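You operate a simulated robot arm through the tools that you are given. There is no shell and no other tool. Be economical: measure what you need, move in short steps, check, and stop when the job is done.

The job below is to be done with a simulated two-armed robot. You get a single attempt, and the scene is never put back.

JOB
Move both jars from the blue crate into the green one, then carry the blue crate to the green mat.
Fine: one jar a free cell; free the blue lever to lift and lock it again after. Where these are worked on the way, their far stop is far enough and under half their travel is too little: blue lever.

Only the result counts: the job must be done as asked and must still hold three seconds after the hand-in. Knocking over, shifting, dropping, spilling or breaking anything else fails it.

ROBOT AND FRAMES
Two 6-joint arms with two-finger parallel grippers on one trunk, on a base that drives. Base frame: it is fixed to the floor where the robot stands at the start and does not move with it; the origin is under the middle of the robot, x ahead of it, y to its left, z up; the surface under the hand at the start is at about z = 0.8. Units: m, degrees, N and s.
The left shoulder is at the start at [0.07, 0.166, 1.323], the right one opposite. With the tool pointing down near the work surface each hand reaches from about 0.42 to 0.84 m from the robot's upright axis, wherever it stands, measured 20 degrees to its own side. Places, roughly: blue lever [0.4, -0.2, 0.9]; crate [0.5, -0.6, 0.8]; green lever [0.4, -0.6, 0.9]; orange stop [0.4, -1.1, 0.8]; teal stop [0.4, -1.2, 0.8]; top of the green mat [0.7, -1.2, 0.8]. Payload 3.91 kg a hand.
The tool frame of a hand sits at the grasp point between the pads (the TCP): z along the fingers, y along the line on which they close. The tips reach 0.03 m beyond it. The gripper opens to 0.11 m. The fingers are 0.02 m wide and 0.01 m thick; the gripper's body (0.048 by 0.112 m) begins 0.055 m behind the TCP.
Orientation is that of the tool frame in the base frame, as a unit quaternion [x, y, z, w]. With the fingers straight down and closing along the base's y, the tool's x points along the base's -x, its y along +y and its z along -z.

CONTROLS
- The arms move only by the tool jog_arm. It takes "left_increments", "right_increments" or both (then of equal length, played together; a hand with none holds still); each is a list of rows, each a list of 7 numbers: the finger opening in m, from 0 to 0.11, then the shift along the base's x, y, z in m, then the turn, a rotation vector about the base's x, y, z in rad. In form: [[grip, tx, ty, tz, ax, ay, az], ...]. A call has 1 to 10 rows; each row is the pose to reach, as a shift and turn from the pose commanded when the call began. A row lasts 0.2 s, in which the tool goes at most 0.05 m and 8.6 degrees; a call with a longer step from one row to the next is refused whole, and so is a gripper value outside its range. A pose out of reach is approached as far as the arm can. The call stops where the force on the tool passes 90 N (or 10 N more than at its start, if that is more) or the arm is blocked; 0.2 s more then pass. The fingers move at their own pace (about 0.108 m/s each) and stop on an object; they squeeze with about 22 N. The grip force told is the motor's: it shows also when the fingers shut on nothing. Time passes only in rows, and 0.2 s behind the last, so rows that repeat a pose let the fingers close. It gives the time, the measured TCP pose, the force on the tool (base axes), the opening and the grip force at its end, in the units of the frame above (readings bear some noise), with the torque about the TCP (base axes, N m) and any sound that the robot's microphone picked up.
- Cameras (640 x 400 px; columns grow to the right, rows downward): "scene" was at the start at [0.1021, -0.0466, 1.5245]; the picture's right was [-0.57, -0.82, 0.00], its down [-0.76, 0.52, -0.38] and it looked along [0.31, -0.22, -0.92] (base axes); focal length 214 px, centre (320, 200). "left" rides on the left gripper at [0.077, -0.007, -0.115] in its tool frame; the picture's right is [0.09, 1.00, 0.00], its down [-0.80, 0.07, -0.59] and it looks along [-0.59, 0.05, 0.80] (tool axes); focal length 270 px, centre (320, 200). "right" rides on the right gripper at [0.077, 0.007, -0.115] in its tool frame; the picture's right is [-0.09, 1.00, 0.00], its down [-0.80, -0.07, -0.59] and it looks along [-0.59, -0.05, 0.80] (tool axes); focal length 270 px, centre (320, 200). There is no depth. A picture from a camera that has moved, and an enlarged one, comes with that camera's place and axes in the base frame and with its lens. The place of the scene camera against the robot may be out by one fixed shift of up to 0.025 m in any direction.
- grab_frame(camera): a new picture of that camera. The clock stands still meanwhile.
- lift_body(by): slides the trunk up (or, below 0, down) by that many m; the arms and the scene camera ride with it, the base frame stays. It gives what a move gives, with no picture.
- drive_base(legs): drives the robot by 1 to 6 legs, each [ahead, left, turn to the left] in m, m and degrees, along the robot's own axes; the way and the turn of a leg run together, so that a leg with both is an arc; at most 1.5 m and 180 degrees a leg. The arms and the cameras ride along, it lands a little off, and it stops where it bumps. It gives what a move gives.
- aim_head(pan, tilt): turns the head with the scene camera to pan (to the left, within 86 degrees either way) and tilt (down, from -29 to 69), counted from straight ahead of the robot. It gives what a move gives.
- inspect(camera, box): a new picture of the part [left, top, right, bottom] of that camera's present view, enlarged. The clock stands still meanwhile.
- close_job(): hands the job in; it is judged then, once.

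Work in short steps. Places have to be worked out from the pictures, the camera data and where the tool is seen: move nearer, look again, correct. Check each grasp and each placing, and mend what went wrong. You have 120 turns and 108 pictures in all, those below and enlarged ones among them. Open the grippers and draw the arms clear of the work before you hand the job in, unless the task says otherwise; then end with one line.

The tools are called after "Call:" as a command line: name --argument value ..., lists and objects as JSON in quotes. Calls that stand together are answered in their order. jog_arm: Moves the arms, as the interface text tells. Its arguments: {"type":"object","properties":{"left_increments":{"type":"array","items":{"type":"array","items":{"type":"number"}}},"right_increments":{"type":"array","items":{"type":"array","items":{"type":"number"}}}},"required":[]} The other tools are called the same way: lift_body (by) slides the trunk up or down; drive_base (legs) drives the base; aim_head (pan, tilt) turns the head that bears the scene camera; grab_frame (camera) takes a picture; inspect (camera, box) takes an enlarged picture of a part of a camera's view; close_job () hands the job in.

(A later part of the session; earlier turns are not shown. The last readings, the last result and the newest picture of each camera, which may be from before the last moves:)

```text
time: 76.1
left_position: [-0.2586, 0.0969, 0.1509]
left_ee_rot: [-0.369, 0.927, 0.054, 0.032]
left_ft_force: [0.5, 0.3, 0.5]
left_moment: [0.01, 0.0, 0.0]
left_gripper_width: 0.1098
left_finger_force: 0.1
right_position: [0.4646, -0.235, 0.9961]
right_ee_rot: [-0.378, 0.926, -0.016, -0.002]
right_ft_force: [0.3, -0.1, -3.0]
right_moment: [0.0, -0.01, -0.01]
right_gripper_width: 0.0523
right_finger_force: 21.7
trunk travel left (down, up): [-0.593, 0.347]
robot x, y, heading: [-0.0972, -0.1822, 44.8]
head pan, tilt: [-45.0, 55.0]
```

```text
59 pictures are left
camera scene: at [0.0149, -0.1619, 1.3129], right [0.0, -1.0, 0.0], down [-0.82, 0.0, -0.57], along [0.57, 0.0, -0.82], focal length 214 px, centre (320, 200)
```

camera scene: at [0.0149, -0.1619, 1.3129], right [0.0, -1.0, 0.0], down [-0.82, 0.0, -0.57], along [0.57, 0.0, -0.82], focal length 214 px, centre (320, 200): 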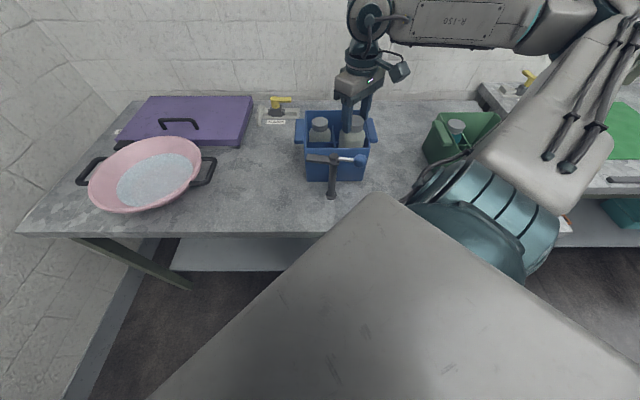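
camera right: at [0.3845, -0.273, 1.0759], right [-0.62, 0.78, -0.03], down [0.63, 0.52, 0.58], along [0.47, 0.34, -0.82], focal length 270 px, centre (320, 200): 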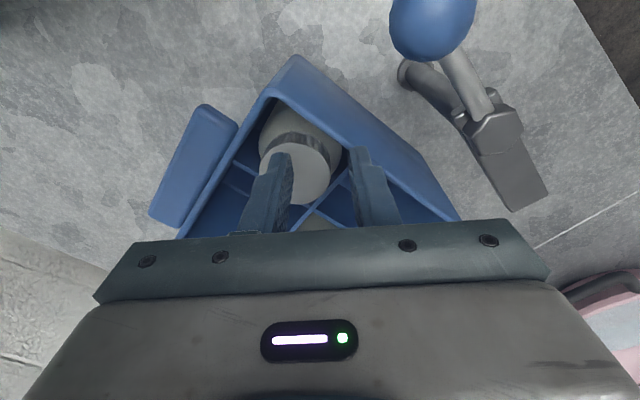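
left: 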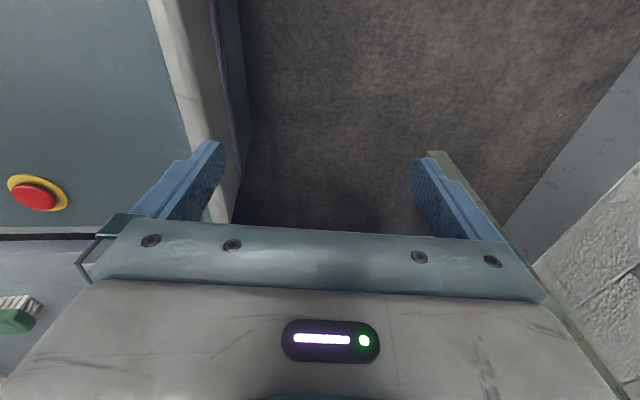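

The jar is lifted (≈3 N). I raise it clear of everything, then drive toward the green crate.

Call:
lift_body --by 0.13

Call:
drive_base --legs '[[-0.212, -0.184, 0]]'

Call:
grab_frame --camera "right"

Call:
grab_frame --camera "scene"

```text
time: 77.6
left_position: [-0.2582, 0.0962, 0.2808]
left_ee_rot: [-0.37, 0.927, 0.054, 0.032]
left_ft_force: [0.8, -0.5, -0.2]
left_moment: [0.02, -0.01, -0.01]
left_gripper_width: 0.1099
left_finger_force: 0.1
right_position: [0.4655, -0.2338, 1.1265]
right_ee_rot: [-0.377, 0.926, -0.016, -0.002]
right_ft_force: [0.3, -0.3, -2.4]
right_moment: [0.01, 0.0, 0.01]
right_gripper_width: 0.0524
right_finger_force: 22.3
trunk travel left (down, up): [-0.723, 0.217]
robot x, y, heading: [-0.0962, -0.1824, 44.9]
head pan, tilt: [-45.0, 55.0]
```

```text
time: 79.6
left_position: [-0.2794, -0.1819, 0.281]
left_ee_rot: [-0.372, 0.926, 0.054, 0.031]
left_ft_force: [0.4, 0.2, 0.0]
left_moment: [0.02, -0.01, -0.01]
left_gripper_width: 0.11
left_finger_force: 0.0
right_position: [0.4466, -0.5063, 1.1266]
right_ee_rot: [-0.381, 0.924, -0.017, -0.002]
right_ft_force: [0.4, -0.4, -1.6]
right_moment: [0.0, 0.01, 0.02]
right_gripper_width: 0.0526
right_finger_force: 21.8
trunk travel left (down, up): [-0.723, 0.217]
robot x, y, heading: [-0.1162, -0.4619, 45.4]
head pan, tilt: [-45.0, 55.0]
```

```text
58 pictures are left
camera right: at [0.3849, -0.5535, 1.2417], right [-0.64, 0.77, -0.03], down [0.61, 0.53, 0.58], along [0.46, 0.35, -0.81], focal length 270 px, centre (320, 200)
```

right: 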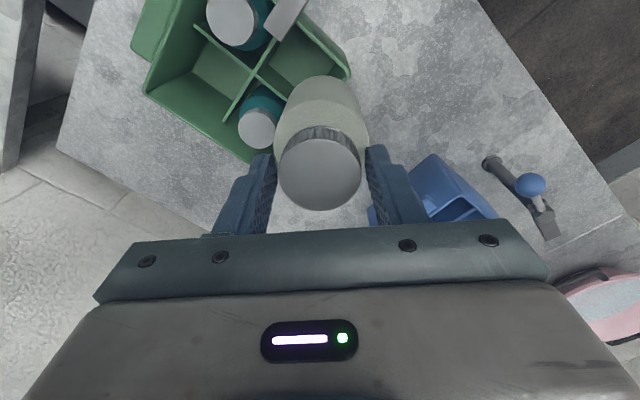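

```text
57 pictures are left
camera scene: at [-0.005, -0.4378, 1.4429], right [0.01, -1.0, 0.0], down [-0.82, -0.01, -0.57], along [0.57, 0.0, -0.82], focal length 214 px, centre (320, 200)
```

scene: 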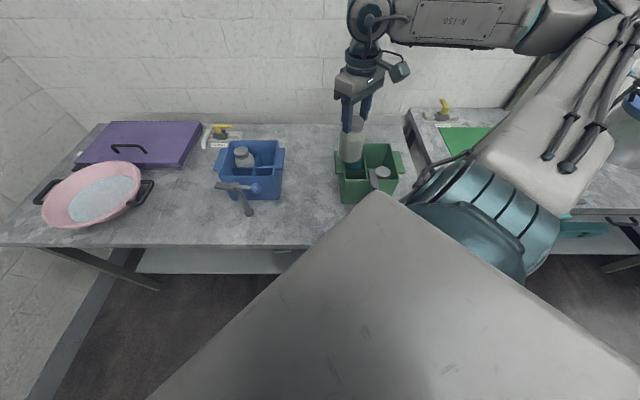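

Geometry of the green crate: rim x 0.415–0.577, y -0.661…-0.50, divider tops ~z 0.875. The free near/+y cell centre is [0.457, -0.541]. I drive over it and lower the jar to just above the rim.

Call:
drive_base --legs '[[-0.0152, -0.0343, 0]]'

Call:
lift_body --by -0.045

Call:
grab_frame --camera "right"

Call:
inspect --camera "scene" --box '[280, 40, 440, 200]'

```text
time: 80.5
left_position: [-0.2677, -0.216, 0.2788]
left_ee_rot: [-0.372, 0.926, 0.053, 0.032]
left_ft_force: [0.3, 0.1, -0.9]
left_moment: [-0.03, -0.03, 0.0]
left_gripper_width: 0.11
left_finger_force: 0.0
right_position: [0.4575, -0.5367, 1.1285]
right_ee_rot: [-0.381, 0.924, -0.02, -0.002]
right_ft_force: [0.0, 0.5, -2.2]
right_moment: [0.0, -0.01, 0.02]
right_gripper_width: 0.052
right_finger_force: 21.6
trunk travel left (down, up): [-0.723, 0.217]
robot x, y, heading: [-0.1028, -0.4965, 45.6]
head pan, tilt: [-45.0, 55.0]
```

```text
time: 81.3
left_position: [-0.2672, -0.2176, 0.2353]
left_ee_rot: [-0.372, 0.926, 0.054, 0.032]
left_ft_force: [-0.2, 0.6, 0.0]
left_moment: [0.01, -0.01, 0.0]
left_gripper_width: 0.1101
left_finger_force: 0.1
right_position: [0.4591, -0.5404, 1.0824]
right_ee_rot: [-0.382, 0.924, -0.016, -0.002]
right_ft_force: [0.3, -0.8, -2.3]
right_moment: [-0.01, 0.0, -0.02]
right_gripper_width: 0.0522
right_finger_force: 21.7
trunk travel left (down, up): [-0.678, 0.262]
robot x, y, heading: [-0.1031, -0.4939, 45.1]
head pan, tilt: [-45.0, 55.0]
```

```text
56 pictures are left
camera right: at [0.398, -0.588, 1.1967], right [-0.64, 0.77, -0.03], down [0.61, 0.53, 0.58], along [0.46, 0.35, -0.81], focal length 270 px, centre (320, 200)
```

right: 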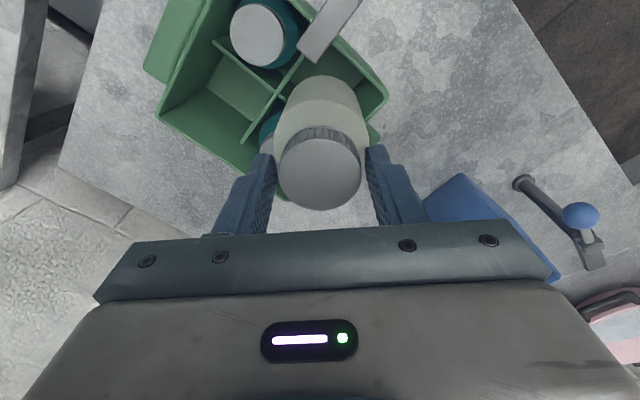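

```text
2.50 times, centred on (360, 120) of scene
camera zoom: at [0.008, -0.4727, 1.3979], right [0.01, -1.0, 0.0], down [-0.82, -0.01, -0.57], along [0.57, 0.0, -0.82], focal length 536 px, centre (220, 400)
```

zoom: 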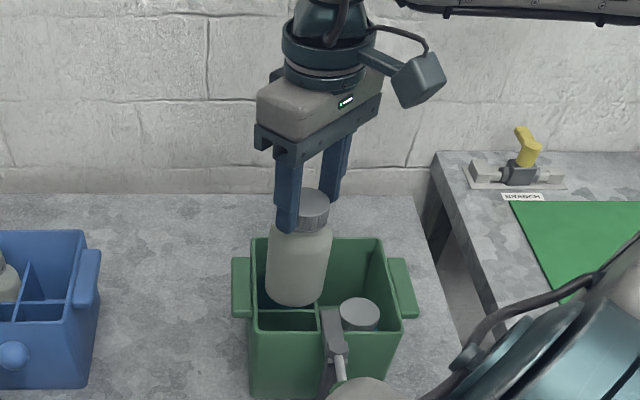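

The jar lines up with the cell. I lower it in.

Call:
lift_body --by -0.1

Call:
inspect --camera "scene" --box '[280, 40, 440, 200]'

```text
time: 82.7
left_position: [-0.266, -0.2163, 0.1369]
left_ee_rot: [-0.372, 0.926, 0.054, 0.031]
left_ft_force: [-0.4, -0.1, 0.2]
left_moment: [-0.04, -0.01, 0.0]
left_gripper_width: 0.1101
left_finger_force: 0.1
right_position: [0.4584, -0.5407, 0.9816]
right_ee_rot: [-0.382, 0.924, -0.017, -0.001]
right_ft_force: [0.0, -0.1, -2.1]
right_moment: [0.01, 0.0, -0.04]
right_gripper_width: 0.0525
right_finger_force: 22.3
trunk travel left (down, up): [-0.578, 0.362]
robot x, y, heading: [-0.1048, -0.4913, 45.2]
head pan, tilt: [-45.0, 55.0]
```

```text
2.50 times, centred on (360, 120) of scene
camera zoom: at [0.008, -0.4729, 1.298], right [0.01, -1.0, 0.0], down [-0.82, -0.01, -0.57], along [0.57, 0.0, -0.82], focal length 536 px, centre (220, 400)
```

zoom: 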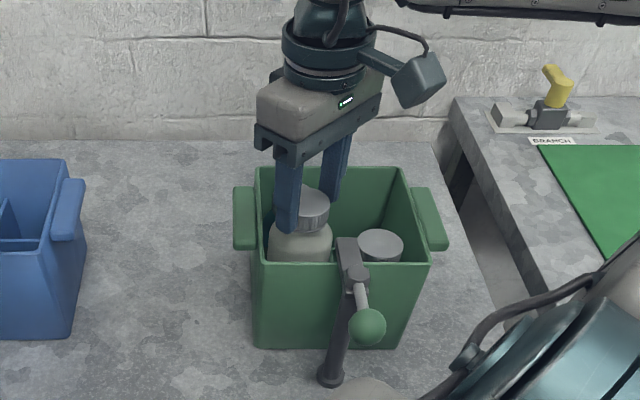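

It's inside the near/+y cell with no contact. I lower most of the rest.

Call:
lift_body --by -0.04

Call:
lift_body --by -0.004

```text
time: 83.5
left_position: [-0.2666, -0.2174, 0.0958]
left_ee_rot: [-0.372, 0.926, 0.054, 0.032]
left_ft_force: [-1.3, 0.1, 0.5]
left_moment: [-0.02, 0.01, -0.02]
left_gripper_width: 0.1101
left_finger_force: 0.0
right_position: [0.4585, -0.5413, 0.9429]
right_ee_rot: [-0.381, 0.924, -0.016, -0.002]
right_ft_force: [-1.0, 0.5, -3.0]
right_moment: [0.02, 0.03, 0.02]
right_gripper_width: 0.0524
right_finger_force: 22.0
trunk travel left (down, up): [-0.538, 0.402]
robot x, y, heading: [-0.1046, -0.4907, 45.4]
head pan, tilt: [-45.0, 55.0]
```

```text
time: 84.0
left_position: [-0.2671, -0.2166, 0.0929]
left_ee_rot: [-0.373, 0.926, 0.054, 0.032]
left_ft_force: [0.4, -0.5, -0.8]
left_moment: [0.01, 0.02, -0.01]
left_gripper_width: 0.1102
left_finger_force: 0.1
right_position: [0.458, -0.541, 0.9374]
right_ee_rot: [-0.381, 0.924, -0.016, -0.002]
right_ft_force: [0.8, -0.2, -2.9]
right_moment: [-0.01, 0.06, -0.01]
right_gripper_width: 0.0519
right_finger_force: 21.6
trunk travel left (down, up): [-0.534, 0.406]
robot x, y, heading: [-0.1036, -0.4952, 45.5]
head pan, tilt: [-45.0, 55.0]
```

Still carrying; a few mm more.

Call:
lift_body --by -0.003

Call:
lift_body --by -0.003

```text
time: 84.5
left_position: [-0.2657, -0.217, 0.0897]
left_ee_rot: [-0.372, 0.926, 0.053, 0.033]
left_ft_force: [-0.1, 0.2, -0.4]
left_moment: [0.0, 0.04, -0.01]
left_gripper_width: 0.1102
left_finger_force: 0.1
right_position: [0.458, -0.5417, 0.9374]
right_ee_rot: [-0.381, 0.925, -0.017, 0.0]
right_ft_force: [5.5, -1.5, 24.1]
right_moment: [0.14, -0.24, 0.01]
right_gripper_width: 0.0523
right_finger_force: 22.1
trunk travel left (down, up): [-0.531, 0.409]
robot x, y, heading: [-0.1049, -0.4939, 45.4]
head pan, tilt: [-45.0, 55.0]
```

```text
time: 85.1
left_position: [-0.267, -0.2171, 0.0871]
left_ee_rot: [-0.372, 0.926, 0.055, 0.032]
left_ft_force: [-1.0, 0.1, 0.0]
left_moment: [0.01, -0.01, 0.0]
left_gripper_width: 0.1097
left_finger_force: 0.1
right_position: [0.4583, -0.541, 0.9337]
right_ee_rot: [-0.381, 0.925, -0.017, 0.0]
right_ft_force: [9.1, -4.5, 29.8]
right_moment: [-0.16, -0.56, -0.03]
right_gripper_width: 0.054
right_finger_force: 22.1
trunk travel left (down, up): [-0.528, 0.412]
robot x, y, heading: [-0.1034, -0.4933, 45.3]
head pan, tilt: [-45.0, 55.0]
```

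The jar is standing on the crate floor (24 N upward). I release by opening just a little, then raise.

Call:
jog_arm --right_increments '[[0.062, 0, 0, 0.0, 0, 0.0, 0], [0.062, 0, 0, 0.0, 0, 0.0, 0]]'

Call:
lift_body --by 0.15

Call:
inspect --camera "scene" --box '[280, 40, 440, 200]'

```text
time: 85.7
left_position: [-0.2678, -0.2172, 0.0858]
left_ee_rot: [-0.373, 0.926, 0.055, 0.033]
left_ft_force: [0.1, 0.1, 0.5]
left_moment: [0.01, 0.04, 0.01]
left_gripper_width: 0.11
left_finger_force: 0.0
right_position: [0.4573, -0.5413, 0.9328]
right_ee_rot: [-0.383, 0.924, -0.016, -0.001]
right_ft_force: [-2.4, -2.7, 6.5]
right_moment: [0.17, 0.31, 0.19]
right_gripper_width: 0.062
right_finger_force: 0.0
trunk travel left (down, up): [-0.528, 0.412]
robot x, y, heading: [-0.1042, -0.493, 44.9]
head pan, tilt: [-45.0, 55.0]
```

```text
time: 87.4
left_position: [-0.267, -0.2164, 0.2372]
left_ee_rot: [-0.373, 0.926, 0.055, 0.032]
left_ft_force: [-0.3, 0.6, -0.1]
left_moment: [-0.01, 0.02, -0.01]
left_gripper_width: 0.1099
left_finger_force: 0.1
right_position: [0.4586, -0.5415, 1.0816]
right_ee_rot: [-0.381, 0.924, -0.016, -0.002]
right_ft_force: [-0.1, 0.6, -0.4]
right_moment: [-0.01, -0.03, -0.01]
right_gripper_width: 0.0621
right_finger_force: 0.1
trunk travel left (down, up): [-0.678, 0.262]
robot x, y, heading: [-0.1049, -0.4942, 45.4]
head pan, tilt: [-45.0, 55.0]
```

```text
2.50 times, centred on (360, 120) of scene
camera zoom: at [0.0079, -0.4728, 1.3979], right [0.01, -1.0, 0.0], down [-0.82, -0.01, -0.57], along [0.57, 0.0, -0.82], focal length 536 px, centre (220, 400)
```

zoom: 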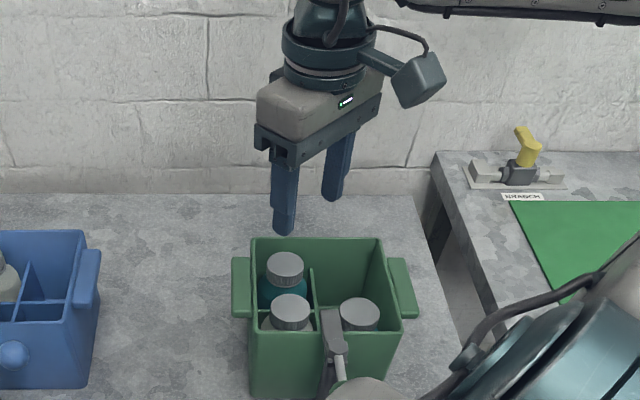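

Jar 1 stands in its cell. Next I drive back over the blue crate's far jar (cap expected near [0.54, -0.16]), first along y, then forward in a separate small leg.

Call:
drive_base --legs '[[0.267, 0.266, 0], [0.028, -0.028, 0]]'

Call:
grab_frame --camera "right"

```text
time: 90.3
left_position: [-0.2332, 0.1601, 0.2363]
left_ee_rot: [-0.372, 0.926, 0.053, 0.033]
left_ft_force: [-0.9, 0.3, 0.1]
left_moment: [0.01, 0.0, -0.01]
left_gripper_width: 0.1099
left_finger_force: 0.1
right_position: [0.4894, -0.1646, 1.0844]
right_ee_rot: [-0.381, 0.924, -0.017, 0.0]
right_ft_force: [-0.6, -0.1, 1.1]
right_moment: [0.0, 0.03, -0.01]
right_gripper_width: 0.062
right_finger_force: 0.1
trunk travel left (down, up): [-0.678, 0.262]
robot x, y, heading: [-0.0732, -0.1172, 45.4]
head pan, tilt: [-45.0, 55.0]
```

```text
52 pictures are left
camera right: at [0.4285, -0.2112, 1.198], right [-0.64, 0.77, -0.03], down [0.61, 0.53, 0.58], along [0.47, 0.35, -0.81], focal length 270 px, centre (320, 200)
```

right: 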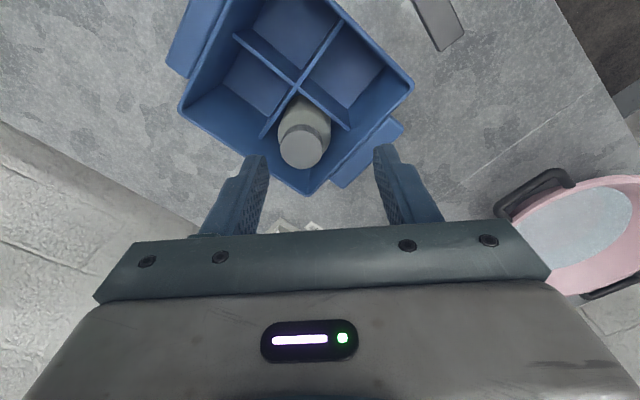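

The far jar is centred in its cell at [0.544, -0.154]. I aim the TCP at [0.5405, -0.1575] with a 0.058 opening.

Call:
drive_base --legs '[[0.0409, -0.0313, 0]]'

Call:
jog_arm --right_increments '[[0.058, 0, 0, 0.0, 0, 0.0, 0], [0.058, 0, 0, 0, 0, 0, 0]]'

Call:
lift_body --by -0.095

Call:
inspect --camera "right" --box '[200, 20, 480, 240]'

```text
time: 91.2
left_position: [-0.184, 0.1667, 0.2358]
left_ee_rot: [-0.371, 0.926, 0.054, 0.032]
left_ft_force: [-0.3, -0.5, -0.6]
left_moment: [0.01, -0.01, 0.01]
left_gripper_width: 0.1097
left_finger_force: 0.1
right_position: [0.5409, -0.1567, 1.083]
right_ee_rot: [-0.381, 0.925, -0.017, -0.002]
right_ft_force: [0.1, 0.6, -0.5]
right_moment: [0.0, -0.03, 0.02]
right_gripper_width: 0.0622
right_finger_force: 0.1
trunk travel left (down, up): [-0.678, 0.262]
robot x, y, heading: [-0.0182, -0.1081, 45.3]
head pan, tilt: [-45.0, 55.0]
```

```text
time: 91.8
left_position: [-0.1845, 0.1671, 0.2354]
left_ee_rot: [-0.372, 0.926, 0.054, 0.031]
left_ft_force: [0.1, -0.1, -0.1]
left_moment: [-0.03, -0.02, 0.01]
left_gripper_width: 0.1101
left_finger_force: 0.1
right_position: [0.5428, -0.1564, 1.0824]
right_ee_rot: [-0.381, 0.925, -0.017, -0.002]
right_ft_force: [1.4, 0.2, 0.0]
right_moment: [-0.03, 0.03, 0.01]
right_gripper_width: 0.0577
right_finger_force: 0.2
trunk travel left (down, up): [-0.678, 0.262]
robot x, y, heading: [-0.0184, -0.11, 45.5]
head pan, tilt: [-45.0, 55.0]
```

```text
time: 93.1
left_position: [-0.1835, 0.1671, 0.141]
left_ee_rot: [-0.372, 0.926, 0.054, 0.032]
left_ft_force: [0.5, 0.4, 0.2]
left_moment: [-0.03, -0.01, 0.0]
left_gripper_width: 0.1098
left_finger_force: 0.1
right_position: [0.5408, -0.1576, 0.9864]
right_ee_rot: [-0.381, 0.925, -0.016, -0.001]
right_ft_force: [0.5, -0.1, -0.5]
right_moment: [-0.01, 0.02, 0.02]
right_gripper_width: 0.0577
right_finger_force: 0.0
trunk travel left (down, up): [-0.583, 0.357]
robot x, y, heading: [-0.0229, -0.1112, 45.4]
head pan, tilt: [-45.0, 55.0]
```

```text
1.82 times, centred on (340, 130) of right
camera zoom: at [0.4811, -0.2044, 1.1021], right [-0.64, 0.77, -0.03], down [0.61, 0.53, 0.58], along [0.46, 0.35, -0.81], focal length 491 px, centre (284, 327)
```

zoom: 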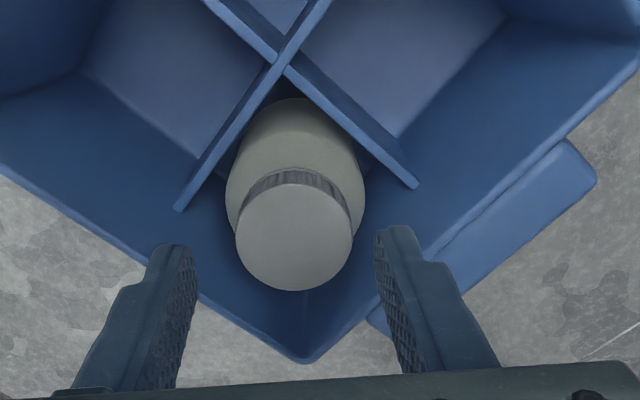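

I need a (0, +0.0055) tweak; done with the base.

Call:
drive_base --legs '[[0.0039, 0.0039, 0]]'

Call:
lift_body --by -0.025

Call:
inspect --camera "right" --box '[200, 20, 480, 240]'

```text
time: 93.8
left_position: [-0.1845, 0.1726, 0.1425]
left_ee_rot: [-0.372, 0.926, 0.055, 0.032]
left_ft_force: [0.4, 1.6, 0.0]
left_moment: [0.04, 0.0, -0.02]
left_gripper_width: 0.1099
left_finger_force: 0.1
right_position: [0.543, -0.1524, 0.987]
right_ee_rot: [-0.381, 0.924, -0.017, -0.002]
right_ft_force: [-0.4, -0.1, -0.5]
right_moment: [0.05, -0.01, 0.03]
right_gripper_width: 0.058
right_finger_force: 0.0
trunk travel left (down, up): [-0.583, 0.357]
robot x, y, heading: [-0.0202, -0.1043, 45.3]
head pan, tilt: [-45.0, 55.0]
```

```text
time: 94.5
left_position: [-0.1845, 0.1726, 0.1156]
left_ee_rot: [-0.372, 0.926, 0.054, 0.032]
left_ft_force: [0.5, -0.9, 0.5]
left_moment: [-0.02, 0.02, 0.0]
left_gripper_width: 0.11
left_finger_force: 0.0
right_position: [0.5423, -0.152, 0.9621]
right_ee_rot: [-0.381, 0.924, -0.017, 0.0]
right_ft_force: [0.3, -0.3, 0.9]
right_moment: [0.0, -0.02, 0.0]
right_gripper_width: 0.0582
right_finger_force: 0.0
trunk travel left (down, up): [-0.558, 0.382]
robot x, y, heading: [-0.0183, -0.1073, 45.3]
head pan, tilt: [-45.0, 55.0]
```

```text
1.82 times, centred on (340, 130) of right
camera zoom: at [0.481, -0.1989, 1.077], right [-0.64, 0.77, -0.03], down [0.61, 0.53, 0.58], along [0.46, 0.35, -0.81], focal length 491 px, centre (284, 327)
```

zoom: 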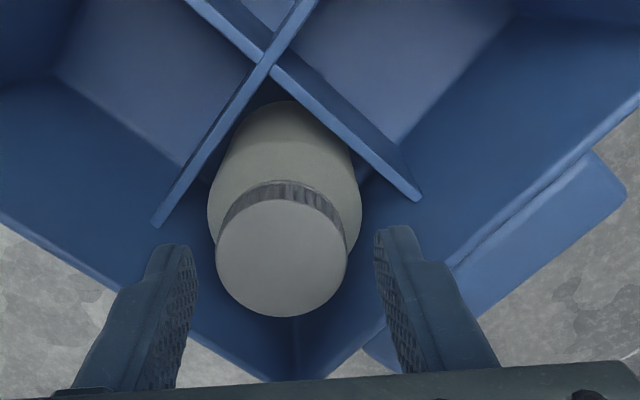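

Well centred. I lower and close.

Call:
lift_body --by -0.027

Call:
jog_arm --right_increments '[[0.035, 0, 0, 0.0, 0, 0.0, 0], [0.035, 0, 0, 0, 0, 0, 0], [0.035, 0, 0, 0, 0, 0, 0]]'

```text
time: 95.3
left_position: [-0.1841, 0.1723, 0.0892]
left_ee_rot: [-0.372, 0.926, 0.054, 0.032]
left_ft_force: [-0.4, 0.5, 0.2]
left_moment: [0.02, -0.01, 0.0]
left_gripper_width: 0.1101
left_finger_force: 0.1
right_position: [0.5427, -0.152, 0.9354]
right_ee_rot: [-0.381, 0.924, -0.017, -0.001]
right_ft_force: [-0.7, 0.0, 1.3]
right_moment: [-0.01, -0.01, -0.03]
right_gripper_width: 0.0583
right_finger_force: 0.1
trunk travel left (down, up): [-0.531, 0.409]
robot x, y, heading: [-0.0197, -0.1026, 45.4]
head pan, tilt: [-45.0, 55.0]
```

```text
time: 96.1
left_position: [-0.1848, 0.1726, 0.0897]
left_ee_rot: [-0.372, 0.926, 0.054, 0.031]
left_ft_force: [0.5, 0.4, -0.9]
left_moment: [0.05, -0.03, -0.03]
left_gripper_width: 0.1099
left_finger_force: 0.1
right_position: [0.5422, -0.1523, 0.9361]
right_ee_rot: [-0.381, 0.925, -0.017, -0.001]
right_ft_force: [-0.1, -1.0, 2.3]
right_moment: [0.05, 0.06, -0.02]
right_gripper_width: 0.0533
right_finger_force: 22.2
trunk travel left (down, up): [-0.531, 0.409]
robot x, y, heading: [-0.0205, -0.1063, 45.5]
head pan, tilt: [-45.0, 55.0]
```

Jar 2 is gripped. I lift it clear, then drive over the green crate's far/-y cell.

Call:
lift_body --by 0.19

Call:
drive_base --legs '[[-0.3397, -0.3221, 0]]'

Call:
jog_arm --right_increments '[[0.035, 0, 0, 0.0, 0, 0.0, 0.06], [0.035, 0, 0, 0, 0, 0, 0.12], [0.035, 0, 0, 0, 0, 0, 0.17], [0.035, 0, 0, 0, 0, 0, 0.17]]'

Call:
grab_frame --camera "right"

```text
time: 98.2
left_position: [-0.1839, 0.1723, 0.2798]
left_ee_rot: [-0.372, 0.926, 0.054, 0.032]
left_ft_force: [-0.1, -0.4, 0.3]
left_moment: [-0.04, -0.05, -0.01]
left_gripper_width: 0.1099
left_finger_force: 0.1
right_position: [0.5422, -0.1505, 1.1246]
right_ee_rot: [-0.381, 0.924, -0.017, -0.001]
right_ft_force: [-0.1, -0.7, -2.0]
right_moment: [-0.01, 0.04, -0.02]
right_gripper_width: 0.0529
right_finger_force: 22.0
trunk travel left (down, up): [-0.721, 0.219]
robot x, y, heading: [-0.016, -0.1082, 45.2]
head pan, tilt: [-45.0, 55.0]
```

```text
time: 100.9
left_position: [-0.1903, -0.2891, 0.2797]
left_ee_rot: [-0.371, 0.926, 0.055, 0.033]
left_ft_force: [-0.1, 0.2, -0.5]
left_moment: [-0.01, 0.01, 0.0]
left_gripper_width: 0.1097
left_finger_force: 0.1
right_position: [0.5345, -0.6133, 1.1249]
right_ee_rot: [-0.381, 0.924, -0.018, -0.003]
right_ft_force: [0.1, -0.2, -2.4]
right_moment: [-0.03, 0.04, 0.02]
right_gripper_width: 0.0529
right_finger_force: 22.2
trunk travel left (down, up): [-0.721, 0.219]
robot x, y, heading: [-0.0266, -0.568, 45.4]
head pan, tilt: [-45.0, 55.0]
```

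```text
time: 101.9
left_position: [-0.1906, -0.2881, 0.2799]
left_ee_rot: [-0.371, 0.926, 0.054, 0.032]
left_ft_force: [0.1, 0.4, 0.1]
left_moment: [0.02, 0.03, 0.03]
left_gripper_width: 0.1099
left_finger_force: 0.1
right_position: [0.536, -0.6137, 1.1258]
right_ee_rot: [-0.459, 0.889, -0.016, 0.0]
right_ft_force: [0.0, -0.3, -2.6]
right_moment: [-0.02, 0.01, 0.02]
right_gripper_width: 0.053
right_finger_force: 21.9
trunk travel left (down, up): [-0.721, 0.219]
robot x, y, heading: [-0.0302, -0.5688, 45.4]
head pan, tilt: [-45.0, 55.0]
```

```text
49 pictures are left
camera right: at [0.4831, -0.6705, 1.2398], right [-0.76, 0.65, -0.03], down [0.51, 0.63, 0.58], along [0.4, 0.43, -0.81], focal length 270 px, centre (320, 200)
```

right: 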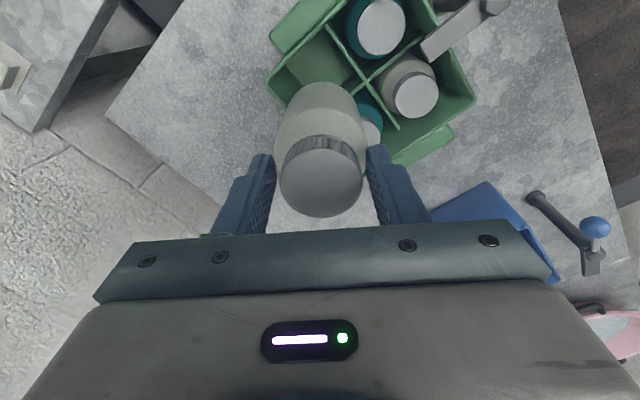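

Crate centre checks at [0.496, -0.584], so the far/-y cell centre is ~[0.534, -0.6225]. I nudge by (-0.0045, -0.0075) and lower to just above the rim.

Call:
drive_base --legs '[[-0.0085, -0.0021, 0]]'

Call:
lift_body --by -0.05

Call:
grab_frame --camera "right"

```text
time: 102.7
left_position: [-0.1947, -0.2953, 0.2795]
left_ee_rot: [-0.372, 0.926, 0.054, 0.03]
left_ft_force: [0.3, -0.3, 0.3]
left_moment: [0.03, 0.0, 0.01]
left_gripper_width: 0.1102
left_finger_force: 0.1
right_position: [0.533, -0.6187, 1.1244]
right_ee_rot: [-0.458, 0.889, -0.017, -0.001]
right_ft_force: [-0.4, -0.5, -2.3]
right_moment: [-0.03, 0.0, 0.02]
right_gripper_width: 0.0529
right_finger_force: 22.3
trunk travel left (down, up): [-0.721, 0.219]
robot x, y, heading: [-0.0313, -0.5791, 45.7]
head pan, tilt: [-45.0, 55.0]
```

```text
time: 103.6
left_position: [-0.1943, -0.2957, 0.2296]
left_ee_rot: [-0.371, 0.927, 0.054, 0.033]
left_ft_force: [0.1, -0.4, 0.5]
left_moment: [0.01, 0.03, 0.0]
left_gripper_width: 0.1099
left_finger_force: 0.0
right_position: [0.531, -0.6209, 1.0757]
right_ee_rot: [-0.458, 0.889, -0.016, 0.0]
right_ft_force: [1.1, 0.2, -2.8]
right_moment: [-0.03, 0.0, 0.0]
right_gripper_width: 0.053
right_finger_force: 21.8
trunk travel left (down, up): [-0.671, 0.269]
robot x, y, heading: [-0.032, -0.5753, 45.3]
head pan, tilt: [-45.0, 55.0]
```

```text
48 pictures are left
camera right: at [0.4788, -0.6778, 1.1899], right [-0.76, 0.65, -0.03], down [0.51, 0.63, 0.58], along [0.4, 0.43, -0.81], focal length 270 px, centre (320, 200)
```

right: 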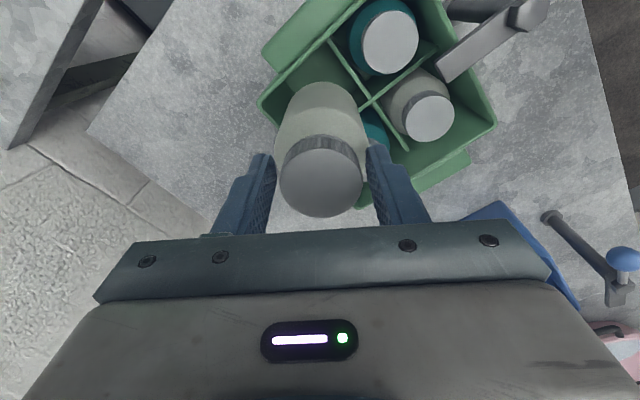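

Lined up. Lowering into the cell in stages.

Call:
lift_body --by -0.06

Call:
inspect --camera "scene" --box '[270, 60, 430, 220]'

```text
time: 104.6
left_position: [-0.1937, -0.2958, 0.1678]
left_ee_rot: [-0.371, 0.927, 0.054, 0.032]
left_ft_force: [-0.1, 0.2, -0.2]
left_moment: [0.01, -0.01, -0.01]
left_gripper_width: 0.1099
left_finger_force: 0.0
right_position: [0.5313, -0.6215, 1.0152]
right_ee_rot: [-0.458, 0.889, -0.017, 0.0]
right_ft_force: [0.0, 0.3, -3.0]
right_moment: [-0.05, -0.03, 0.01]
right_gripper_width: 0.0529
right_finger_force: 22.4
trunk travel left (down, up): [-0.611, 0.329]
robot x, y, heading: [-0.0313, -0.5747, 45.4]
head pan, tilt: [-45.0, 55.0]
```

```text
2.50 times, centred on (350, 140) of scene
camera zoom: at [0.0806, -0.5525, 1.331], right [0.01, -1.0, 0.0], down [-0.82, -0.01, -0.57], along [0.57, 0.0, -0.82], focal length 536 px, centre (245, 350)
```

zoom: 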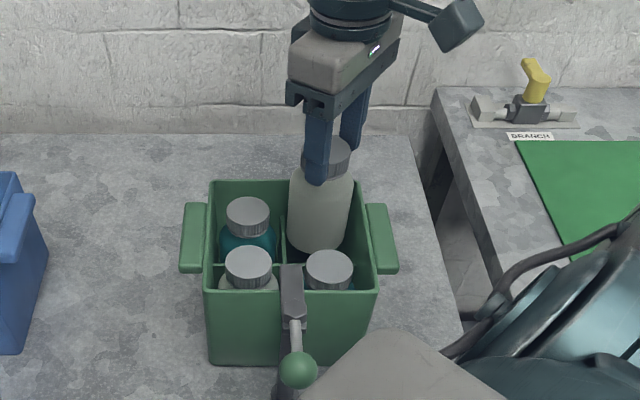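

Going well into the far/-y cell. I continue down.

Call:
lift_body --by -0.07

Call:
lift_body --by -0.006

Call:
lift_body --by -0.004

```text
time: 105.7
left_position: [-0.1942, -0.2961, 0.1001]
left_ee_rot: [-0.372, 0.926, 0.055, 0.032]
left_ft_force: [0.4, -0.6, -0.4]
left_moment: [0.0, 0.01, -0.01]
left_gripper_width: 0.1098
left_finger_force: 0.1
right_position: [0.5318, -0.6213, 0.9447]
right_ee_rot: [-0.458, 0.889, -0.017, 0.0]
right_ft_force: [-0.8, 0.3, -1.6]
right_moment: [-0.01, 0.03, 0.03]
right_gripper_width: 0.0528
right_finger_force: 22.2
trunk travel left (down, up): [-0.541, 0.399]
robot x, y, heading: [-0.0351, -0.5733, 45.3]
head pan, tilt: [-45.0, 55.0]
```

```text
time: 106.2
left_position: [-0.1951, -0.2958, 0.0937]
left_ee_rot: [-0.372, 0.926, 0.054, 0.031]
left_ft_force: [0.0, -0.1, -0.3]
left_moment: [0.01, 0.0, 0.02]
left_gripper_width: 0.11
left_finger_force: 0.1
right_position: [0.5324, -0.6208, 0.9378]
right_ee_rot: [-0.457, 0.889, -0.017, -0.001]
right_ft_force: [0.0, 0.0, -2.7]
right_moment: [0.0, 0.01, 0.01]
right_gripper_width: 0.0528
right_finger_force: 21.9
trunk travel left (down, up): [-0.535, 0.405]
robot x, y, heading: [-0.0365, -0.5764, 45.4]
head pan, tilt: [-45.0, 55.0]
```

```text
time: 106.7
left_position: [-0.1952, -0.2966, 0.0892]
left_ee_rot: [-0.371, 0.927, 0.054, 0.032]
left_ft_force: [0.2, 1.0, -0.4]
left_moment: [0.0, -0.03, 0.0]
left_gripper_width: 0.11
left_finger_force: 0.1
right_position: [0.5302, -0.6219, 0.936]
right_ee_rot: [-0.458, 0.889, -0.016, -0.001]
right_ft_force: [1.2, -0.7, 7.4]
right_moment: [0.1, 0.03, 0.02]
right_gripper_width: 0.0527
right_finger_force: 21.9
trunk travel left (down, up): [-0.531, 0.409]
robot x, y, heading: [-0.0314, -0.5772, 45.2]
head pan, tilt: [-45.0, 55.0]
```

The jar touches the floor (+7 N). I release gently and raise.

Call:
jog_arm --right_increments '[[0.06, 0, 0, 0.0, 0, 0.0, 0], [0.06, 0, 0, 0, 0, 0, 0]]'

Call:
lift_body --by 0.15

Call:
inspect --camera "scene" --box '[240, 60, 460, 220]'

```text
time: 107.3
left_position: [-0.1945, -0.2967, 0.0899]
left_ee_rot: [-0.372, 0.926, 0.055, 0.031]
left_ft_force: [-0.5, 0.6, 0.6]
left_moment: [-0.02, -0.02, -0.04]
left_gripper_width: 0.1098
left_finger_force: 0.0
right_position: [0.5319, -0.6219, 0.9356]
right_ee_rot: [-0.458, 0.889, -0.016, 0.0]
right_ft_force: [-0.8, 0.5, 0.6]
right_moment: [0.03, 0.0, -0.03]
right_gripper_width: 0.0601
right_finger_force: 0.1
trunk travel left (down, up): [-0.531, 0.409]
robot x, y, heading: [-0.0328, -0.5751, 45.7]
head pan, tilt: [-45.0, 55.0]
```

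```text
time: 109.1
left_position: [-0.1946, -0.2963, 0.239]
left_ee_rot: [-0.371, 0.926, 0.055, 0.031]
left_ft_force: [0.0, 1.2, 1.0]
left_moment: [0.04, -0.01, 0.04]
left_gripper_width: 0.1099
left_finger_force: 0.1
right_position: [0.5313, -0.6208, 1.0851]
right_ee_rot: [-0.458, 0.889, -0.017, 0.0]
right_ft_force: [0.2, -0.3, 0.3]
right_moment: [0.01, 0.0, -0.03]
right_gripper_width: 0.06
right_finger_force: 0.1
trunk travel left (down, up): [-0.681, 0.259]
robot x, y, heading: [-0.0331, -0.5773, 45.5]
head pan, tilt: [-45.0, 55.0]
```

```text
2.50 times, centred on (350, 140) of scene
camera zoom: at [0.0805, -0.5525, 1.4009], right [0.01, -1.0, 0.0], down [-0.82, -0.01, -0.57], along [0.57, 0.0, -0.82], focal length 536 px, centre (245, 350)
```

zoom: 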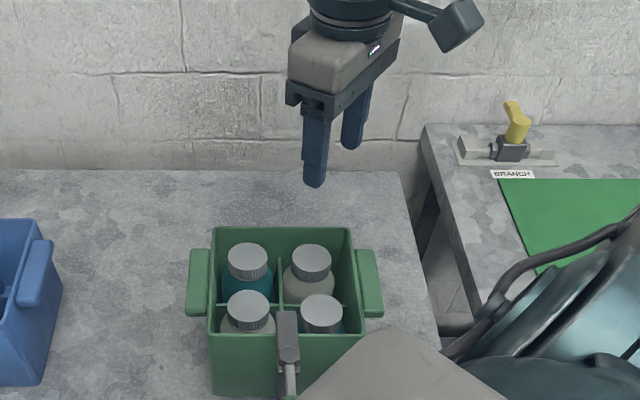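

Both jars are in. Next is the empty blue crate: I'll pinch the cross of its low dividers (top z≈0.875) at the crate centre. The left hand would near the floor then, so I first raise it 0.12 m.

Call:
jog_arm --left_increments '[[0.11, 0, 0, 0.03, 0, 0, 0], [0.11, 0, 0, 0.06, 0, 0, 0], [0.11, 0, 0, 0.09, 0, 0, 0], [0.11, 0, 0, 0.12, 0, 0, 0]]'

```text
time: 110.1
left_position: [-0.1947, -0.296, 0.3577]
left_ee_rot: [-0.372, 0.926, 0.054, 0.031]
left_ft_force: [0.0, 0.7, -0.1]
left_moment: [0.01, 0.0, -0.03]
left_gripper_width: 0.1102
left_finger_force: 0.0
right_position: [0.5304, -0.6215, 1.0845]
right_ee_rot: [-0.459, 0.889, -0.017, 0.0]
right_ft_force: [0.4, 0.4, 0.5]
right_moment: [0.02, 0.0, 0.03]
right_gripper_width: 0.06
right_finger_force: 0.0
trunk travel left (down, up): [-0.681, 0.259]
robot x, y, heading: [-0.0284, -0.5713, 45.3]
head pan, tilt: [-45.0, 55.0]
```

Left hand raised fine. I drive the right hand over the blue crate's centre and restore 45° yaw.

Call:
drive_base --legs '[[0.2875, 0.318, 0]]'

Call:
jog_arm --right_increments '[[0.06, 0, 0, 0.0, 0, 0.0, -0.06], [0.06, 0, 0, 0, 0, 0, -0.12], [0.06, 0, 0, 0, 0, 0, -0.168]]'

Call:
grab_frame --camera "right"

```text
time: 112.7
left_position: [-0.2133, 0.1352, 0.3579]
left_ee_rot: [-0.368, 0.928, 0.055, 0.031]
left_ft_force: [-0.1, 0.3, 0.8]
left_moment: [-0.01, 0.02, 0.03]
left_gripper_width: 0.11
left_finger_force: 0.1
right_position: [0.5117, -0.1938, 1.0853]
right_ee_rot: [-0.456, 0.89, -0.017, -0.001]
right_ft_force: [0.9, 0.4, -0.1]
right_moment: [-0.02, 0.01, -0.01]
right_gripper_width: 0.0599
right_finger_force: 0.0
trunk travel left (down, up): [-0.681, 0.259]
robot x, y, heading: [-0.0505, -0.1455, 45.0]
head pan, tilt: [-45.0, 55.0]
```

```text
time: 113.5
left_position: [-0.2125, 0.1348, 0.3585]
left_ee_rot: [-0.369, 0.927, 0.054, 0.032]
left_ft_force: [-0.4, -0.9, 0.4]
left_moment: [-0.03, 0.02, 0.0]
left_gripper_width: 0.11
left_finger_force: 0.1
right_position: [0.511, -0.1935, 1.0849]
right_ee_rot: [-0.378, 0.926, -0.017, -0.002]
right_ft_force: [0.3, -0.2, -0.1]
right_moment: [0.0, 0.01, 0.0]
right_gripper_width: 0.06
right_finger_force: 0.1
trunk travel left (down, up): [-0.681, 0.259]
robot x, y, heading: [-0.0545, -0.1445, 45.1]
head pan, tilt: [-45.0, 55.0]
```

```text
45 pictures are left
camera right: at [0.4499, -0.2405, 1.2001], right [-0.64, 0.77, -0.03], down [0.62, 0.53, 0.58], along [0.47, 0.35, -0.81], focal length 270 px, centre (320, 200)
```

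right: 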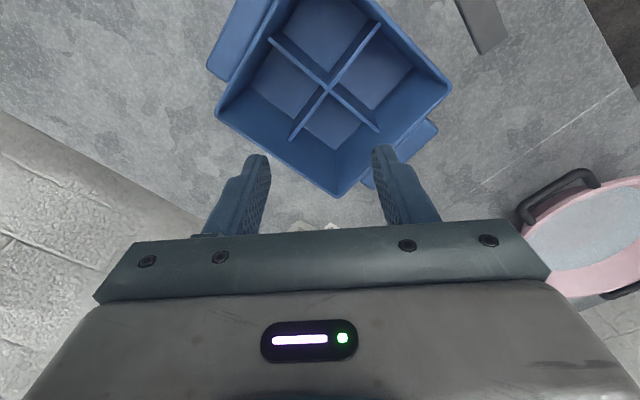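

The divider cross lies right under the TCP. I lower to z≈0.895, then a bit more.

Call:
lift_body --by -0.17

Call:
grab_frame --camera "right"

```text
time: 115.4
left_position: [-0.213, 0.1352, 0.1874]
left_ee_rot: [-0.369, 0.927, 0.055, 0.032]
left_ft_force: [0.2, -0.2, 0.0]
left_moment: [-0.04, 0.03, -0.01]
left_gripper_width: 0.1101
left_finger_force: 0.1
right_position: [0.5108, -0.1937, 0.9156]
right_ee_rot: [-0.379, 0.925, -0.016, -0.002]
right_ft_force: [0.3, -0.1, -1.0]
right_moment: [-0.01, -0.05, 0.0]
right_gripper_width: 0.0601
right_finger_force: 0.1
trunk travel left (down, up): [-0.511, 0.429]
robot x, y, heading: [-0.0523, -0.1438, 44.9]
head pan, tilt: [-45.0, 55.0]
```

```text
44 pictures are left
camera right: at [0.4498, -0.2404, 1.0302], right [-0.64, 0.77, -0.03], down [0.61, 0.53, 0.58], along [0.47, 0.35, -0.81], focal length 270 px, centre (320, 200)
```

right: 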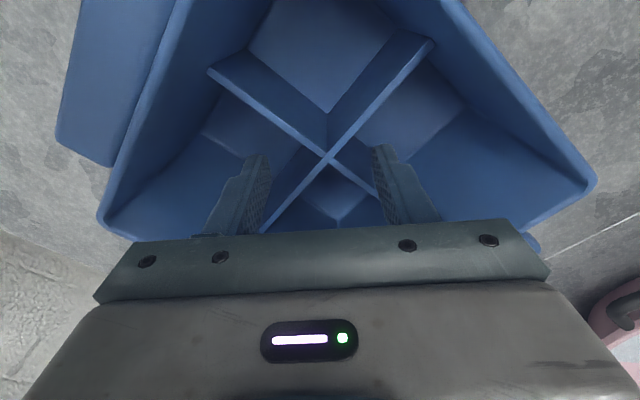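

Well aligned, with the fingertips entering opposite cells. I lower 0.045 m more and pinch.

Call:
lift_body --by -0.045

Call:
jog_arm --right_increments '[[0.01, 0, 0, 0.0, 0, 0.0, 0], [0.01, 0, 0, 0, 0, 0, 0], [0.01, 0, 0, 0, 0, 0, 0], [0.01, 0, 0, 0, 0, 0, 0]]'

Call:
grab_frame --camera "right"

```text
time: 116.3
left_position: [-0.213, 0.1349, 0.1428]
left_ee_rot: [-0.37, 0.927, 0.054, 0.032]
left_ft_force: [0.0, -0.9, -0.9]
left_moment: [0.01, -0.02, -0.02]
left_gripper_width: 0.1099
left_finger_force: 0.2
right_position: [0.5113, -0.1937, 0.8708]
right_ee_rot: [-0.38, 0.925, -0.016, -0.001]
right_ft_force: [-0.5, -0.4, -0.6]
right_moment: [0.01, -0.01, 0.02]
right_gripper_width: 0.0601
right_finger_force: 0.0
trunk travel left (down, up): [-0.466, 0.474]
robot x, y, heading: [-0.051, -0.1507, 44.8]
head pan, tilt: [-45.0, 55.0]
```

```text
time: 117.3
left_position: [-0.2141, 0.1357, 0.1428]
left_ee_rot: [-0.369, 0.927, 0.054, 0.032]
left_ft_force: [0.4, 0.3, 0.3]
left_moment: [-0.01, -0.02, -0.02]
left_gripper_width: 0.11
left_finger_force: 0.0
right_position: [0.5122, -0.1939, 0.8708]
right_ee_rot: [-0.379, 0.925, -0.016, -0.001]
right_ft_force: [-1.0, 1.4, 2.8]
right_moment: [0.59, 0.7, 0.11]
right_gripper_width: 0.0277
right_finger_force: 22.5
trunk travel left (down, up): [-0.466, 0.474]
robot x, y, heading: [-0.0523, -0.1454, 45.1]
head pan, tilt: [-45.0, 55.0]
```

```text
43 pictures are left
camera right: at [0.4496, -0.2404, 0.9853], right [-0.64, 0.77, -0.03], down [0.61, 0.53, 0.58], along [0.47, 0.35, -0.81], focal length 270 px, centre (320, 200)
```

right: 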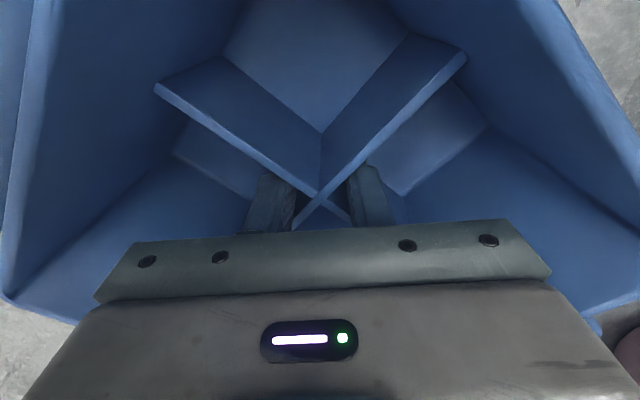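

Pinched symmetrically at 0.0277 m with 22 N. I lift 0.04 m and check weight and slip.

Call:
lift_body --by 0.04

Call:
inspect --camera "scene" --box '[240, 60, 460, 220]'

```text
time: 118.1
left_position: [-0.213, 0.1355, 0.1824]
left_ee_rot: [-0.369, 0.927, 0.055, 0.032]
left_ft_force: [-0.3, -0.3, -0.7]
left_moment: [0.01, -0.01, 0.01]
left_gripper_width: 0.1099
left_finger_force: 0.1
right_position: [0.5111, -0.1944, 0.9103]
right_ee_rot: [-0.38, 0.925, -0.017, -0.003]
right_ft_force: [-0.1, -0.3, -3.9]
right_moment: [-0.03, 0.01, -0.03]
right_gripper_width: 0.0273
right_finger_force: 22.1
trunk travel left (down, up): [-0.506, 0.434]
robot x, y, heading: [-0.054, -0.1456, 45.0]
head pan, tilt: [-45.0, 55.0]
```

```text
2.50 times, centred on (350, 140) of scene
camera zoom: at [0.0617, -0.1224, 1.2259], right [0.0, -1.0, 0.0], down [-0.82, 0.0, -0.57], along [0.57, 0.0, -0.82], focal length 536 px, centre (245, 350)
```

zoom: 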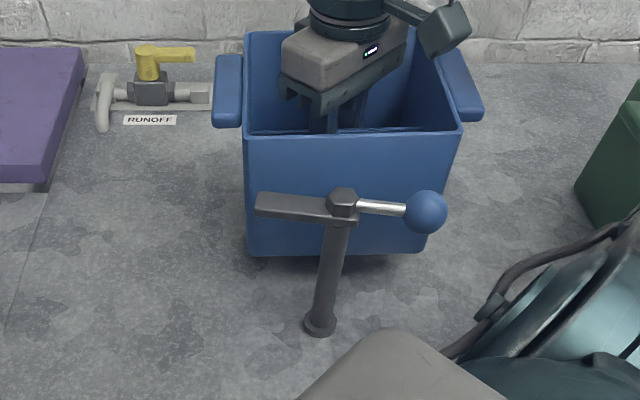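

The crate lifts level and weighs ~0.4 kg. I raise it well above everything, back off, and drive along to the mat.

Call:
lift_body --by 0.22

Call:
drive_base --legs '[[-0.0707, 0.0707, 0], [-0.737, -0.735, 0]]'

Call:
grab_frame --camera "right"

Call:
grab_frame --camera "scene"

```text
time: 120.5
left_position: [-0.2135, 0.1343, 0.4035]
left_ee_rot: [-0.369, 0.927, 0.055, 0.032]
left_ft_force: [-0.5, 0.3, 0.3]
left_moment: [-0.01, 0.0, 0.01]
left_gripper_width: 0.1098
left_finger_force: 0.0
right_position: [0.5113, -0.1932, 1.1293]
right_ee_rot: [-0.38, 0.925, -0.017, -0.002]
right_ft_force: [-0.2, -0.1, -4.9]
right_moment: [-0.03, 0.0, 0.01]
right_gripper_width: 0.0268
right_finger_force: 22.1
trunk travel left (down, up): [-0.726, 0.214]
robot x, y, heading: [-0.05, -0.1413, 45.0]
head pan, tilt: [-45.0, 55.0]
```

```text
time: 126.6
left_position: [-0.305, -0.8992, 0.4033]
left_ee_rot: [-0.368, 0.928, 0.055, 0.032]
left_ft_force: [-0.3, -0.2, 0.3]
left_moment: [0.04, 0.01, -0.02]
left_gripper_width: 0.11
left_finger_force: 0.0
right_position: [0.4179, -1.2307, 1.1295]
right_ee_rot: [-0.378, 0.926, -0.017, -0.002]
right_ft_force: [-0.8, 0.3, -4.6]
right_moment: [0.03, -0.02, -0.02]
right_gripper_width: 0.0267
right_finger_force: 22.5
trunk travel left (down, up): [-0.726, 0.214]
robot x, y, heading: [-0.1455, -1.1779, 44.7]
head pan, tilt: [-45.0, 55.0]
```

```text
41 pictures are left
camera right: at [0.3567, -1.2776, 1.2448], right [-0.63, 0.77, -0.03], down [0.62, 0.53, 0.58], along [0.47, 0.35, -0.81], focal length 270 px, centre (320, 200)
```

right: 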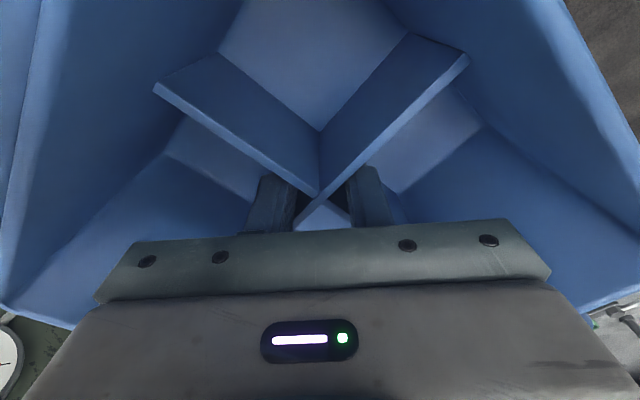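

```text
40 pictures are left
camera scene: at [-0.0315, -1.1575, 1.4459], right [0.0, -1.0, 0.0], down [-0.82, 0.0, -0.57], along [0.57, 0.0, -0.82], focal length 214 px, centre (320, 200)
```

scene: 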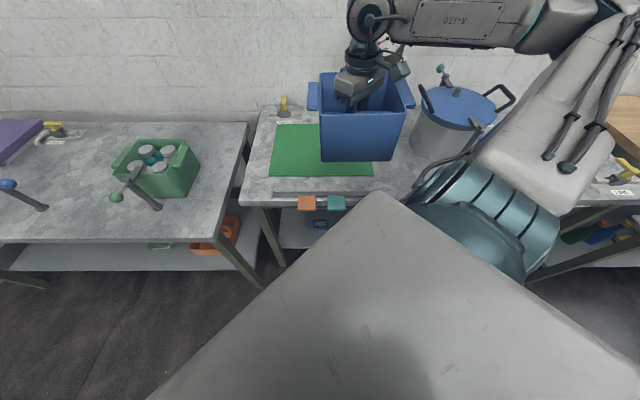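

Using the accurate wrist-camera sightings, the mat spans about x 0.51–0.82, y -0.975…-1.385. I'll aim the crate centre at [0.615, -1.185] and drive there at height.

Call:
drive_base --legs '[[0.1706, -0.105, 0]]'

Call:
lift_body --by -0.18

Call:
grab_frame --camera "scene"

```text
time: 128.2
left_position: [-0.1095, -0.8534, 0.4029]
left_ee_rot: [-0.366, 0.928, 0.054, 0.032]
left_ft_force: [-0.5, -0.3, 0.0]
left_moment: [0.0, 0.01, -0.03]
left_gripper_width: 0.1098
left_finger_force: 0.0
right_position: [0.6125, -1.1865, 1.131]
right_ee_rot: [-0.377, 0.926, -0.016, -0.002]
right_ft_force: [0.0, 0.5, -5.0]
right_moment: [0.01, 0.02, 0.02]
right_gripper_width: 0.0268
right_finger_force: 21.7
trunk travel left (down, up): [-0.726, 0.214]
robot x, y, heading: [0.0514, -1.1313, 44.9]
head pan, tilt: [-45.0, 55.0]
```

```text
time: 130.2
left_position: [-0.1102, -0.8542, 0.2231]
left_ee_rot: [-0.366, 0.929, 0.054, 0.031]
left_ft_force: [-0.5, -0.2, 0.0]
left_moment: [-0.01, -0.03, 0.03]
left_gripper_width: 0.11
left_finger_force: 0.0
right_position: [0.614, -1.1871, 0.9488]
right_ee_rot: [-0.377, 0.926, -0.017, -0.002]
right_ft_force: [0.7, 0.7, -3.9]
right_moment: [0.01, -0.01, 0.02]
right_gripper_width: 0.0269
right_finger_force: 22.4
trunk travel left (down, up): [-0.546, 0.394]
robot x, y, heading: [0.0538, -1.1331, 44.6]
head pan, tilt: [-45.0, 55.0]
```

```text
39 pictures are left
camera scene: at [0.1637, -1.1124, 1.266], right [-0.01, -1.0, 0.0], down [-0.82, 0.0, -0.57], along [0.57, 0.0, -0.82], focal length 214 px, centre (320, 200)
```

scene: 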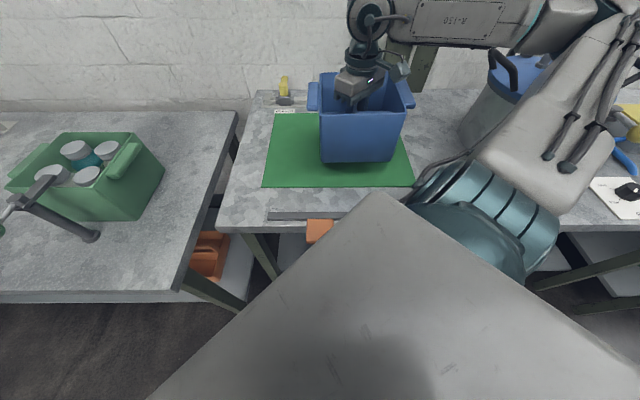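

Placement looks right; I shift another 0.02 m in x for a better margin on the mat, then lower to just above it.

Call:
drive_base --legs '[[0.0142, -0.0141, 0]]'

Call:
lift_body --by -0.065

Call:
grab_frame --camera "scene"

```text
time: 131.0
left_position: [-0.09, -0.854, 0.2221]
left_ee_rot: [-0.365, 0.929, 0.054, 0.032]
left_ft_force: [0.4, -0.5, 0.2]
left_moment: [0.0, -0.01, 0.03]
left_gripper_width: 0.1098
left_finger_force: 0.1
right_position: [0.6318, -1.1872, 0.9508]
right_ee_rot: [-0.376, 0.926, -0.017, -0.002]
right_ft_force: [-1.1, 0.2, -4.0]
right_moment: [-0.03, 0.01, 0.02]
right_gripper_width: 0.0267
right_finger_force: 22.6
trunk travel left (down, up): [-0.546, 0.394]
robot x, y, heading: [0.0715, -1.1316, 44.9]
head pan, tilt: [-45.0, 55.0]
```

```text
time: 132.0
left_position: [-0.0895, -0.8528, 0.1586]
left_ee_rot: [-0.366, 0.929, 0.054, 0.033]
left_ft_force: [0.5, -0.1, -0.3]
left_moment: [0.0, -0.05, 0.0]
left_gripper_width: 0.11
left_finger_force: 0.0
right_position: [0.6305, -1.1888, 0.8883]
right_ee_rot: [-0.375, 0.927, -0.018, 0.002]
right_ft_force: [15.8, -8.9, 28.4]
right_moment: [0.93, 0.01, -0.62]
right_gripper_width: 0.0284
right_finger_force: 22.0
trunk travel left (down, up): [-0.481, 0.459]
robot x, y, heading: [0.0664, -1.1347, 44.5]
head pan, tilt: [-45.0, 55.0]
```

```text
38 pictures are left
camera scene: at [0.1797, -1.1142, 1.2018], right [-0.01, -1.0, 0.0], down [-0.82, 0.01, -0.58], along [0.58, 0.0, -0.82], focal length 214 px, centre (320, 200)
```

scene: 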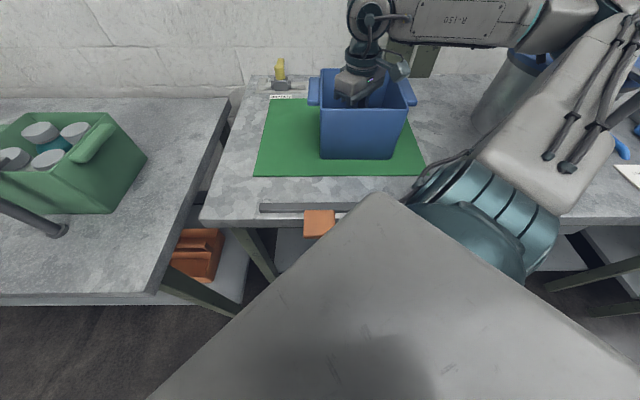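

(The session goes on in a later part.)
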